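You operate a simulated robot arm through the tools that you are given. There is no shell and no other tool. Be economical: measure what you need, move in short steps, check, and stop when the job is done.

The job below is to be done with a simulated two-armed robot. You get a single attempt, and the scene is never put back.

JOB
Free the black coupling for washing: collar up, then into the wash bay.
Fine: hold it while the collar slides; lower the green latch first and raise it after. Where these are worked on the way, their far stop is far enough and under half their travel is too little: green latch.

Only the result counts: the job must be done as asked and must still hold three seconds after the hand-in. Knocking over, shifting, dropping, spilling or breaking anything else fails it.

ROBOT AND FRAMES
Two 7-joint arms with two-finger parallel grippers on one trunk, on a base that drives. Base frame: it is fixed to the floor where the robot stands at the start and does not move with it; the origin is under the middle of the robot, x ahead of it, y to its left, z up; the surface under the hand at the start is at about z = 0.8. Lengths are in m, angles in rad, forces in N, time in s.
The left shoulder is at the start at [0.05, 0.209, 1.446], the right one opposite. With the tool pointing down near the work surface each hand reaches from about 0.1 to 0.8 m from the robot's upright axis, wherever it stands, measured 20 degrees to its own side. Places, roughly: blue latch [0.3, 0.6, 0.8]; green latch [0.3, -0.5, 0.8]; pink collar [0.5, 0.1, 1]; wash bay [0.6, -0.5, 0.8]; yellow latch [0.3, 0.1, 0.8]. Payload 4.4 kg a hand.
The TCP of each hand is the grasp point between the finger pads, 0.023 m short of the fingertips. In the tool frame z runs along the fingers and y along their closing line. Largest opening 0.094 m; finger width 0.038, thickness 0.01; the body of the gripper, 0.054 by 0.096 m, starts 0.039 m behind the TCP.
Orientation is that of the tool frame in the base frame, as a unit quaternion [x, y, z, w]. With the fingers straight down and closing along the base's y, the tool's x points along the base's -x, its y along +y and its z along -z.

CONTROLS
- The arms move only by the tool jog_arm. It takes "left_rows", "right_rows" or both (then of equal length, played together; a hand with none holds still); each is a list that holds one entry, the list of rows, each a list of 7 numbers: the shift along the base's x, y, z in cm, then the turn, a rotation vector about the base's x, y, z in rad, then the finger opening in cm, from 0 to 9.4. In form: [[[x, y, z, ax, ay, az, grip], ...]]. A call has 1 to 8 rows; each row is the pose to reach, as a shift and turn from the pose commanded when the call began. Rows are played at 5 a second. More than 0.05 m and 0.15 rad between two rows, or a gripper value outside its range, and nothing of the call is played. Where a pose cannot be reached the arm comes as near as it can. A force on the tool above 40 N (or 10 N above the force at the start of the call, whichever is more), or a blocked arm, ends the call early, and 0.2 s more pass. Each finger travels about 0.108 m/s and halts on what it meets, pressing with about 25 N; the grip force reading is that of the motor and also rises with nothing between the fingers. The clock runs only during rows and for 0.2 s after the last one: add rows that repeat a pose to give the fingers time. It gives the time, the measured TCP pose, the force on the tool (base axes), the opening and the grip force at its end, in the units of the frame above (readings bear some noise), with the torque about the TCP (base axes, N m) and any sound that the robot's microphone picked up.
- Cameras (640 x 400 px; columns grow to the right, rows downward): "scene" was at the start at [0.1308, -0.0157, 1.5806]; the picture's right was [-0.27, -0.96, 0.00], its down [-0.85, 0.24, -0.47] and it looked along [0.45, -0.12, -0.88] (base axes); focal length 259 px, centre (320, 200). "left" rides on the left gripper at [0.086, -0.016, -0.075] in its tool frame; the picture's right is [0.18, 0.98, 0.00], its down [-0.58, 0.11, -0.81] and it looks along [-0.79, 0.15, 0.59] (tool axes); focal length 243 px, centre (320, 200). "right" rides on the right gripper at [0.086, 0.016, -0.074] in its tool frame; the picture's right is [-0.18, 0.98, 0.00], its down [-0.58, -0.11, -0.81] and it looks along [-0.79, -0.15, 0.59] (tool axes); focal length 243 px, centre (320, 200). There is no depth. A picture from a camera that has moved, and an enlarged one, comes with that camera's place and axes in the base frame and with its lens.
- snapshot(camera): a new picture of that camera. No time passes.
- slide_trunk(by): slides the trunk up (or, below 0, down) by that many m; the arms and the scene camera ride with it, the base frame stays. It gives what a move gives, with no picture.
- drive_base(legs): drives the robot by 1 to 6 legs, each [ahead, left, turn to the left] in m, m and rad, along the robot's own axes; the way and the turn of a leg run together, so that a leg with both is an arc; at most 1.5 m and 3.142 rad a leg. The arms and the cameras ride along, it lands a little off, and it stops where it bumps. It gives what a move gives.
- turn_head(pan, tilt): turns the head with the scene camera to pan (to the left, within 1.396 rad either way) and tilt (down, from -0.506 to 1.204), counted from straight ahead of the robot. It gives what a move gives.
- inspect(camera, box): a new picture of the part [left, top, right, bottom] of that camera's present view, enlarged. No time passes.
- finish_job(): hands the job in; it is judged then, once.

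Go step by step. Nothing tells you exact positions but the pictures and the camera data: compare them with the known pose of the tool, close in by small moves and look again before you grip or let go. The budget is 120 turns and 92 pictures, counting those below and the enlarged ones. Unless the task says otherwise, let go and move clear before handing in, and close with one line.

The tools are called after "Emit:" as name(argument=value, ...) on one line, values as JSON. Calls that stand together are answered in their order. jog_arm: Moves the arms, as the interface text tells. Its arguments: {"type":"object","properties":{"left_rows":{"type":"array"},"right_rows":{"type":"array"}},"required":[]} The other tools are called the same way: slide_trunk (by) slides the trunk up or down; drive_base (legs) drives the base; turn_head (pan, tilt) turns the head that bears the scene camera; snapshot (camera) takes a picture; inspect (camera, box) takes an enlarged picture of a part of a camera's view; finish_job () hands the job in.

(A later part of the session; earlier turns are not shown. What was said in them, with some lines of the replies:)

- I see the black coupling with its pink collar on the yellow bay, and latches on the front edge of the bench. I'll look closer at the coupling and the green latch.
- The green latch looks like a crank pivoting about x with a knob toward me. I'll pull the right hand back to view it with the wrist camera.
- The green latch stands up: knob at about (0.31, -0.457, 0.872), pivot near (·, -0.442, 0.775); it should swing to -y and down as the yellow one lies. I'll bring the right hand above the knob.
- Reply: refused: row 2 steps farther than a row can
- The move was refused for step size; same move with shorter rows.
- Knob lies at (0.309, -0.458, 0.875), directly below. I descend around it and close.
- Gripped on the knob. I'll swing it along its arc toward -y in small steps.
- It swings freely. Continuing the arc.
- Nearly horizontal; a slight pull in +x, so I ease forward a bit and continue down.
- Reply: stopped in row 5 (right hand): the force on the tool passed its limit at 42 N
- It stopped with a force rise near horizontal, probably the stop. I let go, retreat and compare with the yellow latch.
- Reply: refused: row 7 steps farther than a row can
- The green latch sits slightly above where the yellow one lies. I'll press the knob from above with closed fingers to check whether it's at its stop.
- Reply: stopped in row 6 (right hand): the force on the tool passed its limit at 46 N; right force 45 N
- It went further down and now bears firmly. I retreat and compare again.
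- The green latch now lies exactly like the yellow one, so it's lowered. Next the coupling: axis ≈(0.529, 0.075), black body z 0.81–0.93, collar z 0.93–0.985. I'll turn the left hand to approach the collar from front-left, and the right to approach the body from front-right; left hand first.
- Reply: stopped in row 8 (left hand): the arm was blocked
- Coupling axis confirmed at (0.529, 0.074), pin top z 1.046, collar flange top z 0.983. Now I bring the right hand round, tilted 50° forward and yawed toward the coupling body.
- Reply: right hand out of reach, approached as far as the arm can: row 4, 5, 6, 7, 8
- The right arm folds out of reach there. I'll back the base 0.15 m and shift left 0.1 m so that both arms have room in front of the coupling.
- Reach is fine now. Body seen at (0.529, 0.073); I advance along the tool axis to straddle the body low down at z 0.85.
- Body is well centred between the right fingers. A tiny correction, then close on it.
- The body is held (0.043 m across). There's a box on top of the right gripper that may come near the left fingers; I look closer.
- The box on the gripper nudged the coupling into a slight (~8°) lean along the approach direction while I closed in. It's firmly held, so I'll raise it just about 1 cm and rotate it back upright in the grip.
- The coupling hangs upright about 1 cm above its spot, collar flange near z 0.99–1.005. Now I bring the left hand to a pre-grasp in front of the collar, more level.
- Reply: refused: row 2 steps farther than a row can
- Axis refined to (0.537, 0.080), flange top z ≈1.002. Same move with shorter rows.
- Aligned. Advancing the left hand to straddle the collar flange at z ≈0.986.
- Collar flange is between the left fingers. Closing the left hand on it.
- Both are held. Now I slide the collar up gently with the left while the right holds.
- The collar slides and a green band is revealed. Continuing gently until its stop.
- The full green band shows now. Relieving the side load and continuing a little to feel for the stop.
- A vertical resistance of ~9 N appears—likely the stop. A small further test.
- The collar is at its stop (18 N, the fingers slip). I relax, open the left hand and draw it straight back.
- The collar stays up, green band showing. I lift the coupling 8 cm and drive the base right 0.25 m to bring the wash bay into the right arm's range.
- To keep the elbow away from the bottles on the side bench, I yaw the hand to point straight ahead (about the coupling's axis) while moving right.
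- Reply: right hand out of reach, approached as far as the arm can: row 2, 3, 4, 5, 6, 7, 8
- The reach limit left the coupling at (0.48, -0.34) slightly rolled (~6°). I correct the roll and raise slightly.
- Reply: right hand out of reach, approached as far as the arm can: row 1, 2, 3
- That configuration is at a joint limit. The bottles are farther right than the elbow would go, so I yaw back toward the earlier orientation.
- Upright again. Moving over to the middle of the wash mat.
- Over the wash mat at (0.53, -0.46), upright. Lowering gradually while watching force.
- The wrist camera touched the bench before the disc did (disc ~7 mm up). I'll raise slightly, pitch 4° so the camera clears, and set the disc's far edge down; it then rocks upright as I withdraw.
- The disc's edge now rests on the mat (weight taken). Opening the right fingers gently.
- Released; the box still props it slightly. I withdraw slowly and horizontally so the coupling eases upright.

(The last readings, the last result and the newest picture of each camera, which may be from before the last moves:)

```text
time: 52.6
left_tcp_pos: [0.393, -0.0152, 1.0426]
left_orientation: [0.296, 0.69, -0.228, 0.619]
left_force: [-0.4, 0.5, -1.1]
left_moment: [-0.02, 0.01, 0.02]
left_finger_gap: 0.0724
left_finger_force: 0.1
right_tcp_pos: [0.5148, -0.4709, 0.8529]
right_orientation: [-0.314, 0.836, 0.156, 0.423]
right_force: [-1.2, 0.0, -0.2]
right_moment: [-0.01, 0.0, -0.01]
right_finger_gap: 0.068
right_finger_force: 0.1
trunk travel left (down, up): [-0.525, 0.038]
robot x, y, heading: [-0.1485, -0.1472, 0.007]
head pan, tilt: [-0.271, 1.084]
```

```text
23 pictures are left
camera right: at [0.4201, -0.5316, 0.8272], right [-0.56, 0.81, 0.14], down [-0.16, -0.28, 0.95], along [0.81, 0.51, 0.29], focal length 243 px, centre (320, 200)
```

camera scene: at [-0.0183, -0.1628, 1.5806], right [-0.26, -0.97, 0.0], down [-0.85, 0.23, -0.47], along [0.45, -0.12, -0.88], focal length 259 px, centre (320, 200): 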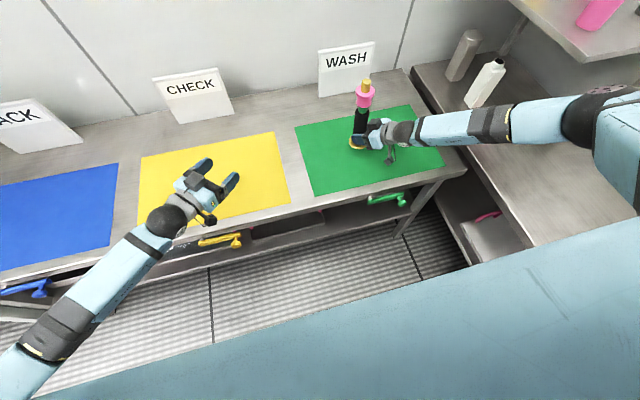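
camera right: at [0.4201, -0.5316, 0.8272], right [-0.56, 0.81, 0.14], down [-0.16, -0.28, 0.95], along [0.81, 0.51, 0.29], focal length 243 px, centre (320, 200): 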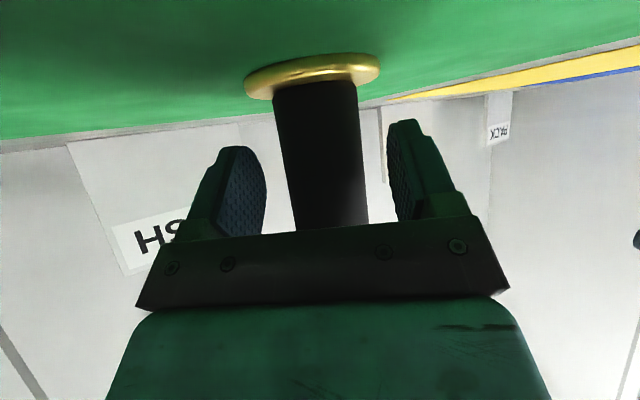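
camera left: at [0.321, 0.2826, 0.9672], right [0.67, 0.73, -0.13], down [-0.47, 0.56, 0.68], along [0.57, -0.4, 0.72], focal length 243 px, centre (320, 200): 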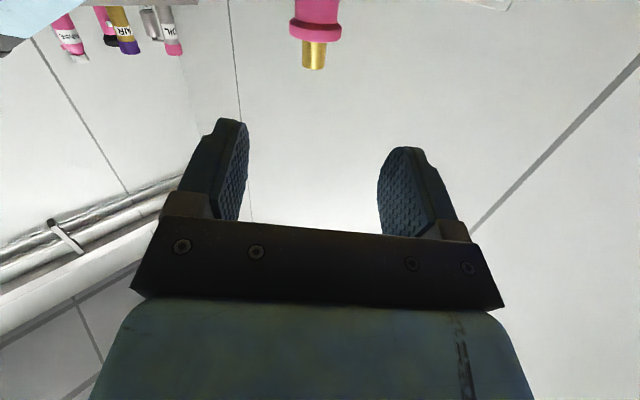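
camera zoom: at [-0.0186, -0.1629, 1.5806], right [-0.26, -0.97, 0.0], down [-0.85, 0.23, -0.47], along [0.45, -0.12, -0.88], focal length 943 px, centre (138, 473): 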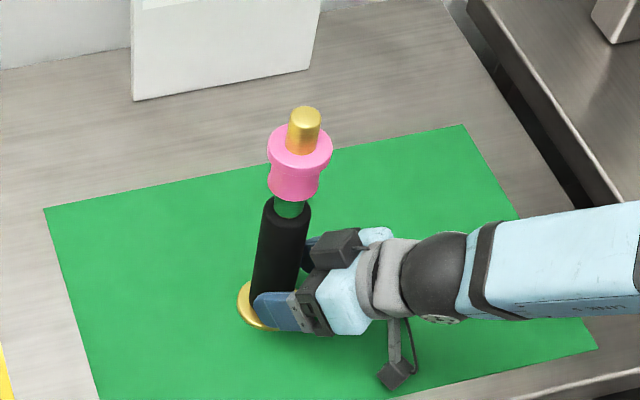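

The coupling stands upright at about (0.528, -0.448) with the collar up. Backing the hand away along its axis.

Emit:
jog_arm(right_rows=[[[-1.5, -1.3, 0.5, 0, 0, 0, 7.2], [-3, -2.6, 1.5, 0, 0, 0, 7.2], [-5, -4, 3, 0, 0, 0, 7.2], [-7, -4.6, 5.5, 0, 0, 0, 7.2], [-9.5, -4.6, 8.5, 0, 0, 0, 7.2], [-12, -4.6, 12, 0, 0, 0, 7.2], [-12, -4.6, 12, 0, 0, 0, 7.2]]])

Emit:
snapshot(camera="scene")

```text
time: 54.2
left_tcp_pos: [0.393, -0.0151, 1.0446]
left_orientation: [0.296, 0.691, -0.227, 0.619]
left_force: [0.4, 0.6, -0.4]
left_moment: [0.04, 0.02, -0.02]
left_finger_gap: 0.0721
left_finger_force: 0.0
right_tcp_pos: [0.3922, -0.5171, 0.9741]
right_orientation: [-0.314, 0.836, 0.156, 0.423]
right_force: [0.5, 0.2, -0.6]
right_moment: [-0.01, -0.02, 0.03]
right_finger_gap: 0.0719
right_finger_force: 0.1
trunk travel left (down, up): [-0.525, 0.038]
robot x, y, heading: [-0.1505, -0.1506, 0.004]
head pan, tilt: [-0.271, 1.084]
```

```text
22 pictures are left
camera scene: at [-0.0173, -0.163, 1.5804], right [-0.26, -0.97, 0.0], down [-0.85, 0.23, -0.47], along [0.45, -0.12, -0.88], focal length 259 px, centre (320, 200)
```

scene: 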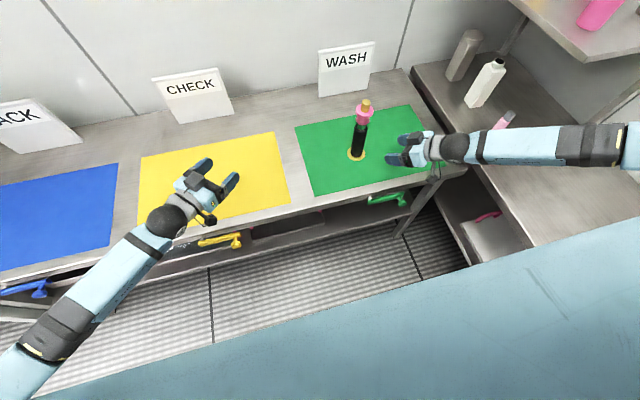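

Coupling stands alone in the wash bay. Now I turn the right hand back to pointing down, away from the coupling, to raise the green latch.

Emit:
jog_arm(right_rows=[[[-2, -0.5, 1, -0.041, 0.112, -0.083, 7.2], [-4, -1, 2, -0.083, 0.224, -0.166, 7.2], [-6, -1.5, 3, -0.124, 0.336, -0.25, 7.2], [-8, -1.8, 4, -0.166, 0.448, -0.333, 7.2], [-9, -2, 5, -0.207, 0.561, -0.416, 7.2], [-9, -2, 6, -0.248, 0.673, -0.5, 7.2], [-9, -2, 6, -0.29, 0.785, -0.583, 7.2], [-9, -2, 6, -0.331, 0.897, -0.666, 7.2]]])

Emit:
snapshot(camera="right")

Emit:
snapshot(camera="scene")

```text
time: 56.0
left_tcp_pos: [0.393, -0.0152, 1.0442]
left_orientation: [0.295, 0.691, -0.227, 0.62]
left_force: [0.3, 0.3, -0.1]
left_moment: [0.03, 0.01, -0.02]
left_finger_gap: 0.0721
left_finger_force: 0.1
right_tcp_pos: [0.3041, -0.5361, 1.0319]
right_orientation: [0.0, 1.0, -0.001, -0.002]
right_force: [0.0, -0.7, 0.2]
right_moment: [-0.03, 0.01, 0.0]
right_finger_gap: 0.0718
right_finger_force: 0.1
trunk travel left (down, up): [-0.525, 0.038]
robot x, y, heading: [-0.1494, -0.1478, 0.005]
head pan, tilt: [-0.271, 1.084]
```

```text
21 pictures are left
camera right: at [0.218, -0.5212, 1.1064], right [0.19, 0.98, 0.0], down [0.58, -0.11, 0.8], along [0.79, -0.15, -0.59], focal length 243 px, centre (320, 200)
```

right: 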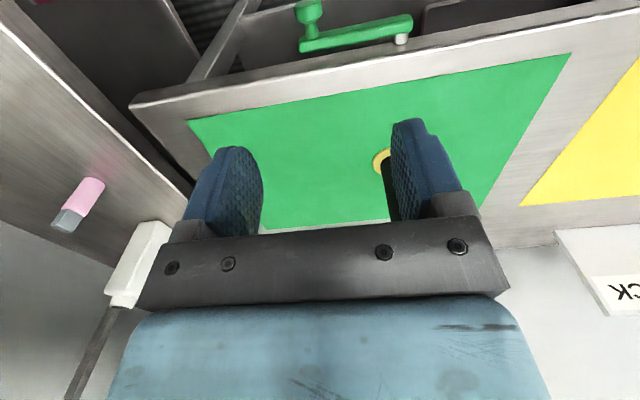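

```text
20 pictures are left
camera scene: at [-0.0179, -0.1628, 1.5805], right [-0.26, -0.97, 0.0], down [-0.85, 0.23, -0.47], along [0.45, -0.12, -0.88], focal length 259 px, centre (320, 200)
```

scene: 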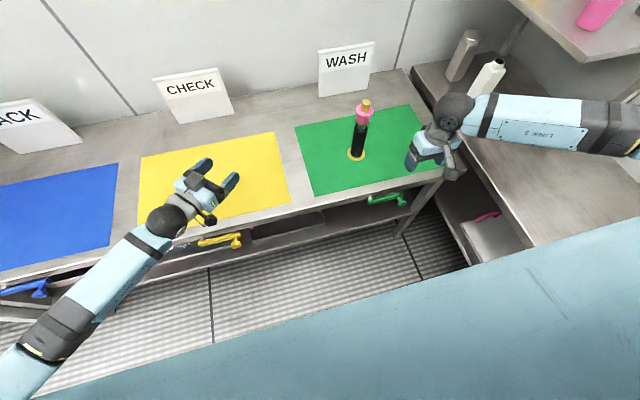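

Latch knob seen at about (0.31, -0.55, 0.77). Descending around it with open fingers.

Emit:
jog_arm(right_rows=[[[0, -0.6, -4.5, 0, 0, 0, 7], [0, -1.2, -9, 0, 0, 0, 7], [0, -1.2, -13.5, 0, 0, 0, 7], [0, -1.2, -18, 0, 0, 0, 7], [0, -1.2, -18, 0, 0, 0, 7]]])

Emit:
snapshot(camera="right")

```text
time: 57.2
left_tcp_pos: [0.3916, -0.0162, 1.0445]
left_orientation: [0.296, 0.69, -0.227, 0.62]
left_force: [-0.3, -0.4, 0.6]
left_moment: [-0.01, 0.0, 0.02]
left_finger_gap: 0.0718
left_finger_force: 0.0
right_tcp_pos: [0.3065, -0.5448, 0.8532]
right_orientation: [0.0, 1.0, -0.001, -0.001]
right_force: [-1.1, -0.1, 0.6]
right_moment: [-0.02, 0.02, -0.01]
right_finger_gap: 0.0701
right_finger_force: 0.1
trunk travel left (down, up): [-0.525, 0.038]
robot x, y, heading: [-0.1527, -0.1528, 0.002]
head pan, tilt: [-0.271, 1.084]
```

```text
19 pictures are left
camera right: at [0.2191, -0.5291, 0.9281], right [0.18, 0.98, 0.0], down [0.58, -0.11, 0.81], along [0.79, -0.15, -0.59], focal length 243 px, centre (320, 200)
```

right: 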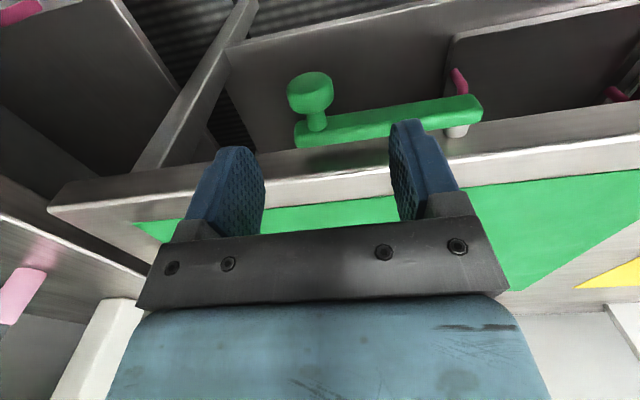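

Emit:
jog_arm(right_rows=[[[-0.2, -0.6, -3, 0, 0, 0, 7], [-0.2, -0.6, -6, 0, 0, 0, 7], [-0.2, -0.6, -8.2, 0, 0, 0, 7], [-0.2, -0.6, -8.2, 0, 0, 0, 5], [-0.2, -0.6, -8.2, 0, 0, 0, 3.5], [-0.2, -0.6, -8.2, 0, 0, 0, 2], [-0.2, -0.6, -8.2, 0, 0, 0, 2]]])

Emit:
snapshot(camera="right")

```text
time: 58.8
left_tcp_pos: [0.3919, -0.0156, 1.0439]
left_orientation: [0.296, 0.691, -0.227, 0.62]
left_force: [0.0, 0.0, 1.2]
left_moment: [0.02, 0.0, 0.01]
left_finger_gap: 0.072
left_finger_force: 0.1
right_tcp_pos: [0.3022, -0.5504, 0.7689]
right_orientation: [0.0, 1.0, 0.0, 0.0]
right_force: [-1.5, 2.8, -1.9]
right_moment: [-0.09, -0.1, 0.03]
right_finger_gap: 0.0309
right_finger_force: 44.7
trunk travel left (down, up): [-0.525, 0.038]
robot x, y, heading: [-0.1524, -0.148, 0.002]
head pan, tilt: [-0.271, 1.084]
```

```text
18 pictures are left
camera right: at [0.2157, -0.5365, 0.844], right [0.18, 0.98, 0.0], down [0.58, -0.11, 0.81], along [0.79, -0.15, -0.59], focal length 243 px, centre (320, 200)
```

right: 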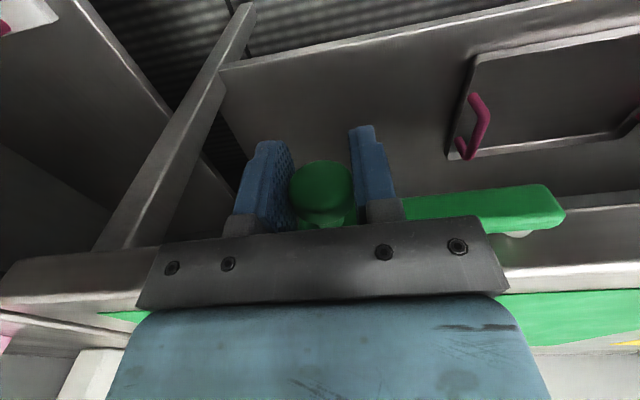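

Gripped. Raising the knob along its arc.

Emit:
jog_arm(right_rows=[[[0, 0, 0.8, 0, 0, 0, 2], [0, 0.1, 1.8, 0, 0, 0, 2], [0, 0.25, 2.8, 0, 0, 0, 2], [0, 0.5, 3.8, 0, 0, 0, 2], [0, 0.85, 4.75, 0, 0, 0, 2], [0, 1.3, 5.65, 0, 0, 0, 2], [0, 1.8, 6.5, 0, 0, 0, 2], [0, 1.8, 6.5, 0, 0, 0, 2]]])

Emit:
snapshot(camera="right")

```text
time: 60.6
left_tcp_pos: [0.394, -0.0144, 1.0444]
left_orientation: [0.295, 0.691, -0.228, 0.62]
left_force: [0.7, 0.1, -0.6]
left_moment: [-0.01, 0.03, -0.01]
left_finger_gap: 0.0719
left_finger_force: 0.0
right_tcp_pos: [0.3025, -0.534, 0.8344]
right_orientation: [0.0, 1.0, 0.0, -0.002]
right_force: [-11.7, 19.5, -16.6]
right_moment: [-0.16, 0.6, 0.13]
right_finger_gap: 0.031
right_finger_force: 45.4
trunk travel left (down, up): [-0.525, 0.038]
robot x, y, heading: [-0.1475, -0.1492, 0.004]
head pan, tilt: [-0.271, 1.084]
```

```text
17 pictures are left
camera right: at [0.216, -0.5187, 0.9104], right [0.18, 0.98, 0.0], down [0.58, -0.11, 0.8], along [0.79, -0.15, -0.59], focal length 243 px, centre (320, 200)
```

right: 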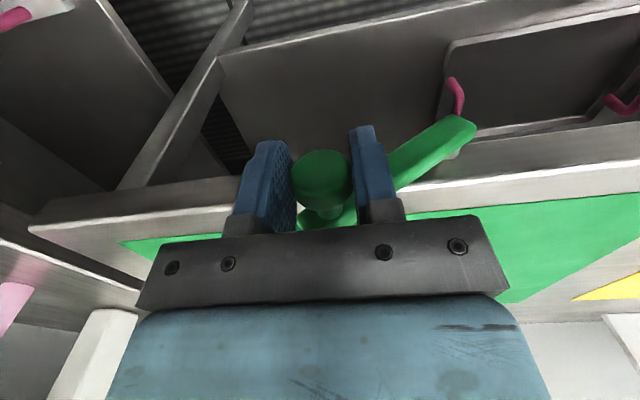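

Swinging; a bit of radial pull, so I use a slightly smaller radius for the remainder.

Emit:
jog_arm(right_rows=[[[0, 0.6, 0.1, 0, 0, 0, 2], [0, 1.3, 0.8, 0, 0, 0, 2], [0, 2.35, 1.75, 0, 0, 0, 2], [0, 3.4, 2.5, 0, 0, 0, 2], [0, 4.2, 2.9, 0, 0, 0, 2], [0, 4.85, 3.2, 0, 0, 0, 2], [0, 5.5, 3.45, 0, 0, 0, 2], [0, 6.2, 3.65, 0, 0, 0, 2]]])

Emit:
snapshot(camera="right")

```text
time: 61.5
left_tcp_pos: [0.3911, -0.0153, 1.0456]
left_orientation: [0.297, 0.689, -0.228, 0.62]
left_force: [-0.2, -0.4, -0.7]
left_moment: [-0.03, 0.02, 0.03]
left_finger_gap: 0.072
left_finger_force: 0.1
right_tcp_pos: [0.3031, -0.5136, 0.8599]
right_orientation: [0.005, 1.0, -0.006, 0.002]
right_force: [-10.5, -6.0, 13.1]
right_moment: [0.27, -0.45, -0.04]
right_finger_gap: 0.0311
right_finger_force: 44.5
trunk travel left (down, up): [-0.525, 0.038]
robot x, y, heading: [-0.1493, -0.1477, 0.006]
head pan, tilt: [-0.271, 1.084]
stopped in row 4 (right hand): the force on the tool passed its limit at 42 N (the readings are from after the stop); the commanded pose is now the measured one
```

```text
16 pictures are left
camera right: at [0.2166, -0.4964, 0.9339], right [0.19, 0.98, -0.01], down [0.58, -0.1, 0.81], along [0.79, -0.16, -0.59], focal length 243 px, centre (320, 200)
```

right: 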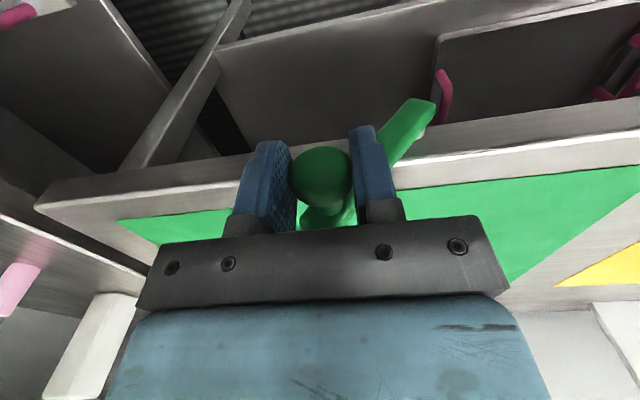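

I'll loosen to a cage around the knob and push it up to its top stop with the outer finger.

Emit:
jog_arm(right_rows=[[[0, 0, 0, 0, 0, 0, 4.2], [0, 0.8, 0.4, 0, 0, 0, 4.2], [0, 1.7, 0.8, 0, 0, 0, 4.2], [0, 2.6, 1.1, 0, 0, 0, 4.2], [0, 3.5, 1.4, 0, 0, 0, 4.2], [0, 4.4, 1.5, 0, 0, 0, 4.2], [0, 5.2, 1.6, 0, 0, 0, 4.2], [0, 6, 1.6, 0, 0, 0, 4.2]]])

Emit:
snapshot(camera="right")

```text
time: 63.3
left_tcp_pos: [0.3928, -0.0166, 1.0448]
left_orientation: [0.297, 0.69, -0.229, 0.619]
left_force: [-0.4, 0.3, -0.2]
left_moment: [0.0, -0.02, -0.02]
left_finger_gap: 0.0721
left_finger_force: 0.0
right_tcp_pos: [0.305, -0.4511, 0.8729]
right_orientation: [0.003, 1.0, -0.005, 0.001]
right_force: [-0.3, -0.8, 0.0]
right_moment: [0.01, 0.01, 0.0]
right_finger_gap: 0.0424
right_finger_force: 0.9
trunk travel left (down, up): [-0.525, 0.038]
robot x, y, heading: [-0.1503, -0.1504, 0.006]
head pan, tilt: [-0.271, 1.084]
```

```text
15 pictures are left
camera right: at [0.2187, -0.4357, 0.9482], right [0.19, 0.98, -0.01], down [0.58, -0.11, 0.81], along [0.79, -0.16, -0.59], focal length 243 px, centre (320, 200)
```

right: 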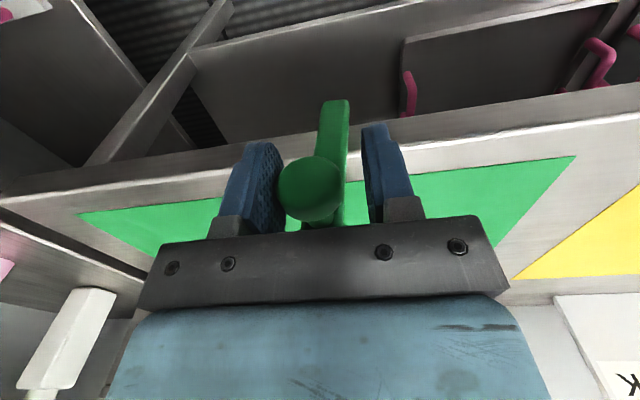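

The latch stands as at the start; a small extra push to confirm the stop.

Emit:
jog_arm(right_rows=[[[0, 0.4, 0, 0, 0, 0, 4.2], [0, 0.8, 0, 0, 0, 0, 4.2], [0, 1.2, 0, 0, 0, 0, 4.2], [0, 1.2, 0, 0, 0, 0, 4.2]]])

Emit:
snapshot(camera="right")

```text
time: 64.3
left_tcp_pos: [0.392, -0.0184, 1.0442]
left_orientation: [0.297, 0.69, -0.228, 0.619]
left_force: [-0.3, -0.1, 0.1]
left_moment: [0.03, -0.01, 0.01]
left_finger_gap: 0.0721
left_finger_force: 0.0
right_tcp_pos: [0.3065, -0.4447, 0.8741]
right_orientation: [0.005, 1.0, -0.005, 0.002]
right_force: [3.5, -26.2, 7.4]
right_moment: [-0.2, 0.0, -0.05]
right_finger_gap: 0.0532
right_finger_force: 13.2
trunk travel left (down, up): [-0.525, 0.038]
robot x, y, heading: [-0.1541, -0.1471, 0.002]
head pan, tilt: [-0.271, 1.084]
```

```text
14 pictures are left
camera right: at [0.2188, -0.4271, 0.9484], right [0.19, 0.98, -0.01], down [0.58, -0.11, 0.81], along [0.79, -0.16, -0.59], focal length 243 px, centre (320, 200)
```

right: 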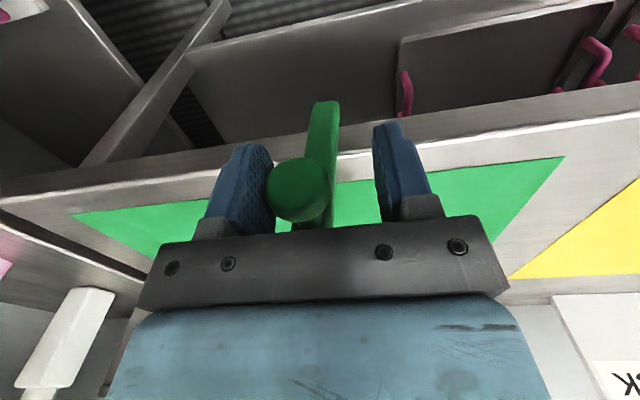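

At its upper stop (26 N). Easing off, then lifting the right hand clear.

Emit:
jog_arm(right_rows=[[[0, -1, 0, 0, 0, 0, 5], [-0.3, -1.2, 0, 0, 0, 0, 7], [-0.5, -1.2, 3, 0, 0, 0, 7], [-1, -1.2, 7, 0, 0, 0, 7], [-1.5, -1.2, 11, 0, 0, 0, 7], [-3, -3, 15, 0, 0, 0, 7], [-4, -6, 18, 0, 0, 0, 7]]])

Emit:
snapshot(camera="scene")

Emit:
inspect(camera="scene", box=[310, 80, 450, 220])

Emit:
snapshot(camera="right")

```text
time: 65.9
left_tcp_pos: [0.3915, -0.0165, 1.0443]
left_orientation: [0.296, 0.691, -0.226, 0.62]
left_force: [0.1, -0.5, -0.3]
left_moment: [-0.01, 0.0, 0.0]
left_finger_gap: 0.0719
left_finger_force: 0.0
right_tcp_pos: [0.2627, -0.5, 1.055]
right_orientation: [0.004, 1.0, -0.005, 0.001]
right_force: [0.4, 0.2, 0.5]
right_moment: [0.01, -0.01, 0.01]
right_finger_gap: 0.0701
right_finger_force: 0.0
trunk travel left (down, up): [-0.525, 0.038]
robot x, y, heading: [-0.1482, -0.1507, 0.002]
head pan, tilt: [-0.271, 1.084]
```

```text
13 pictures are left
camera scene: at [-0.0203, -0.1647, 1.5807], right [-0.26, -0.96, 0.0], down [-0.85, 0.23, -0.47], along [0.45, -0.12, -0.88], focal length 259 px, centre (320, 200)
```

scene: 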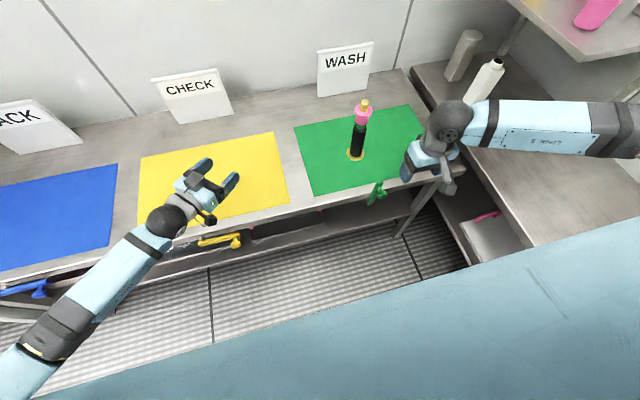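

```text
2.86 times, centred on (380, 150) of scene
camera zoom: at [-0.0203, -0.1647, 1.5807], right [-0.26, -0.96, 0.0], down [-0.85, 0.23, -0.47], along [0.45, -0.12, -0.88], focal length 741 px, centre (149, 343)
```

zoom: 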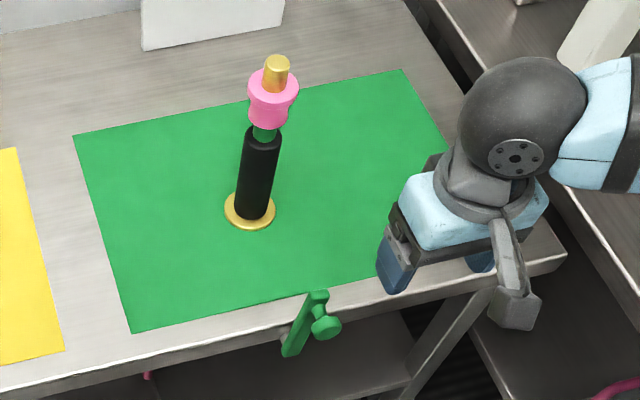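

```text
11 pictures are left
camera right: at [0.1759, -0.4833, 1.1293], right [0.19, 0.98, -0.01], down [0.58, -0.11, 0.81], along [0.79, -0.16, -0.59], focal length 243 px, centre (320, 200)
```

right: 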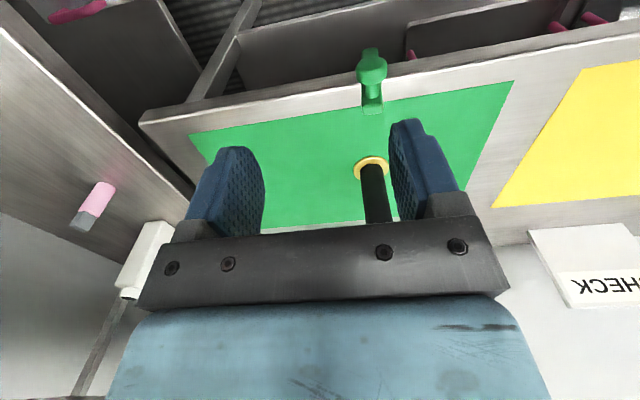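

The coupling stands upright in the wash bay with its collar up, the green latch is raised, and both hands are empty and clear. Handing in.

Emit:
finish_job()

```text
The job is handed in.
```

The black coupling stands upright in the wash bay with its collar fully up; I lowered the green latch to its stop first and raised it to its upper stop afterwards. While I was gripping it, the right gripper nudged the coupling into a lean of about 8°, so I straightened it and held it about 1 cm off the bench while the collar slid.
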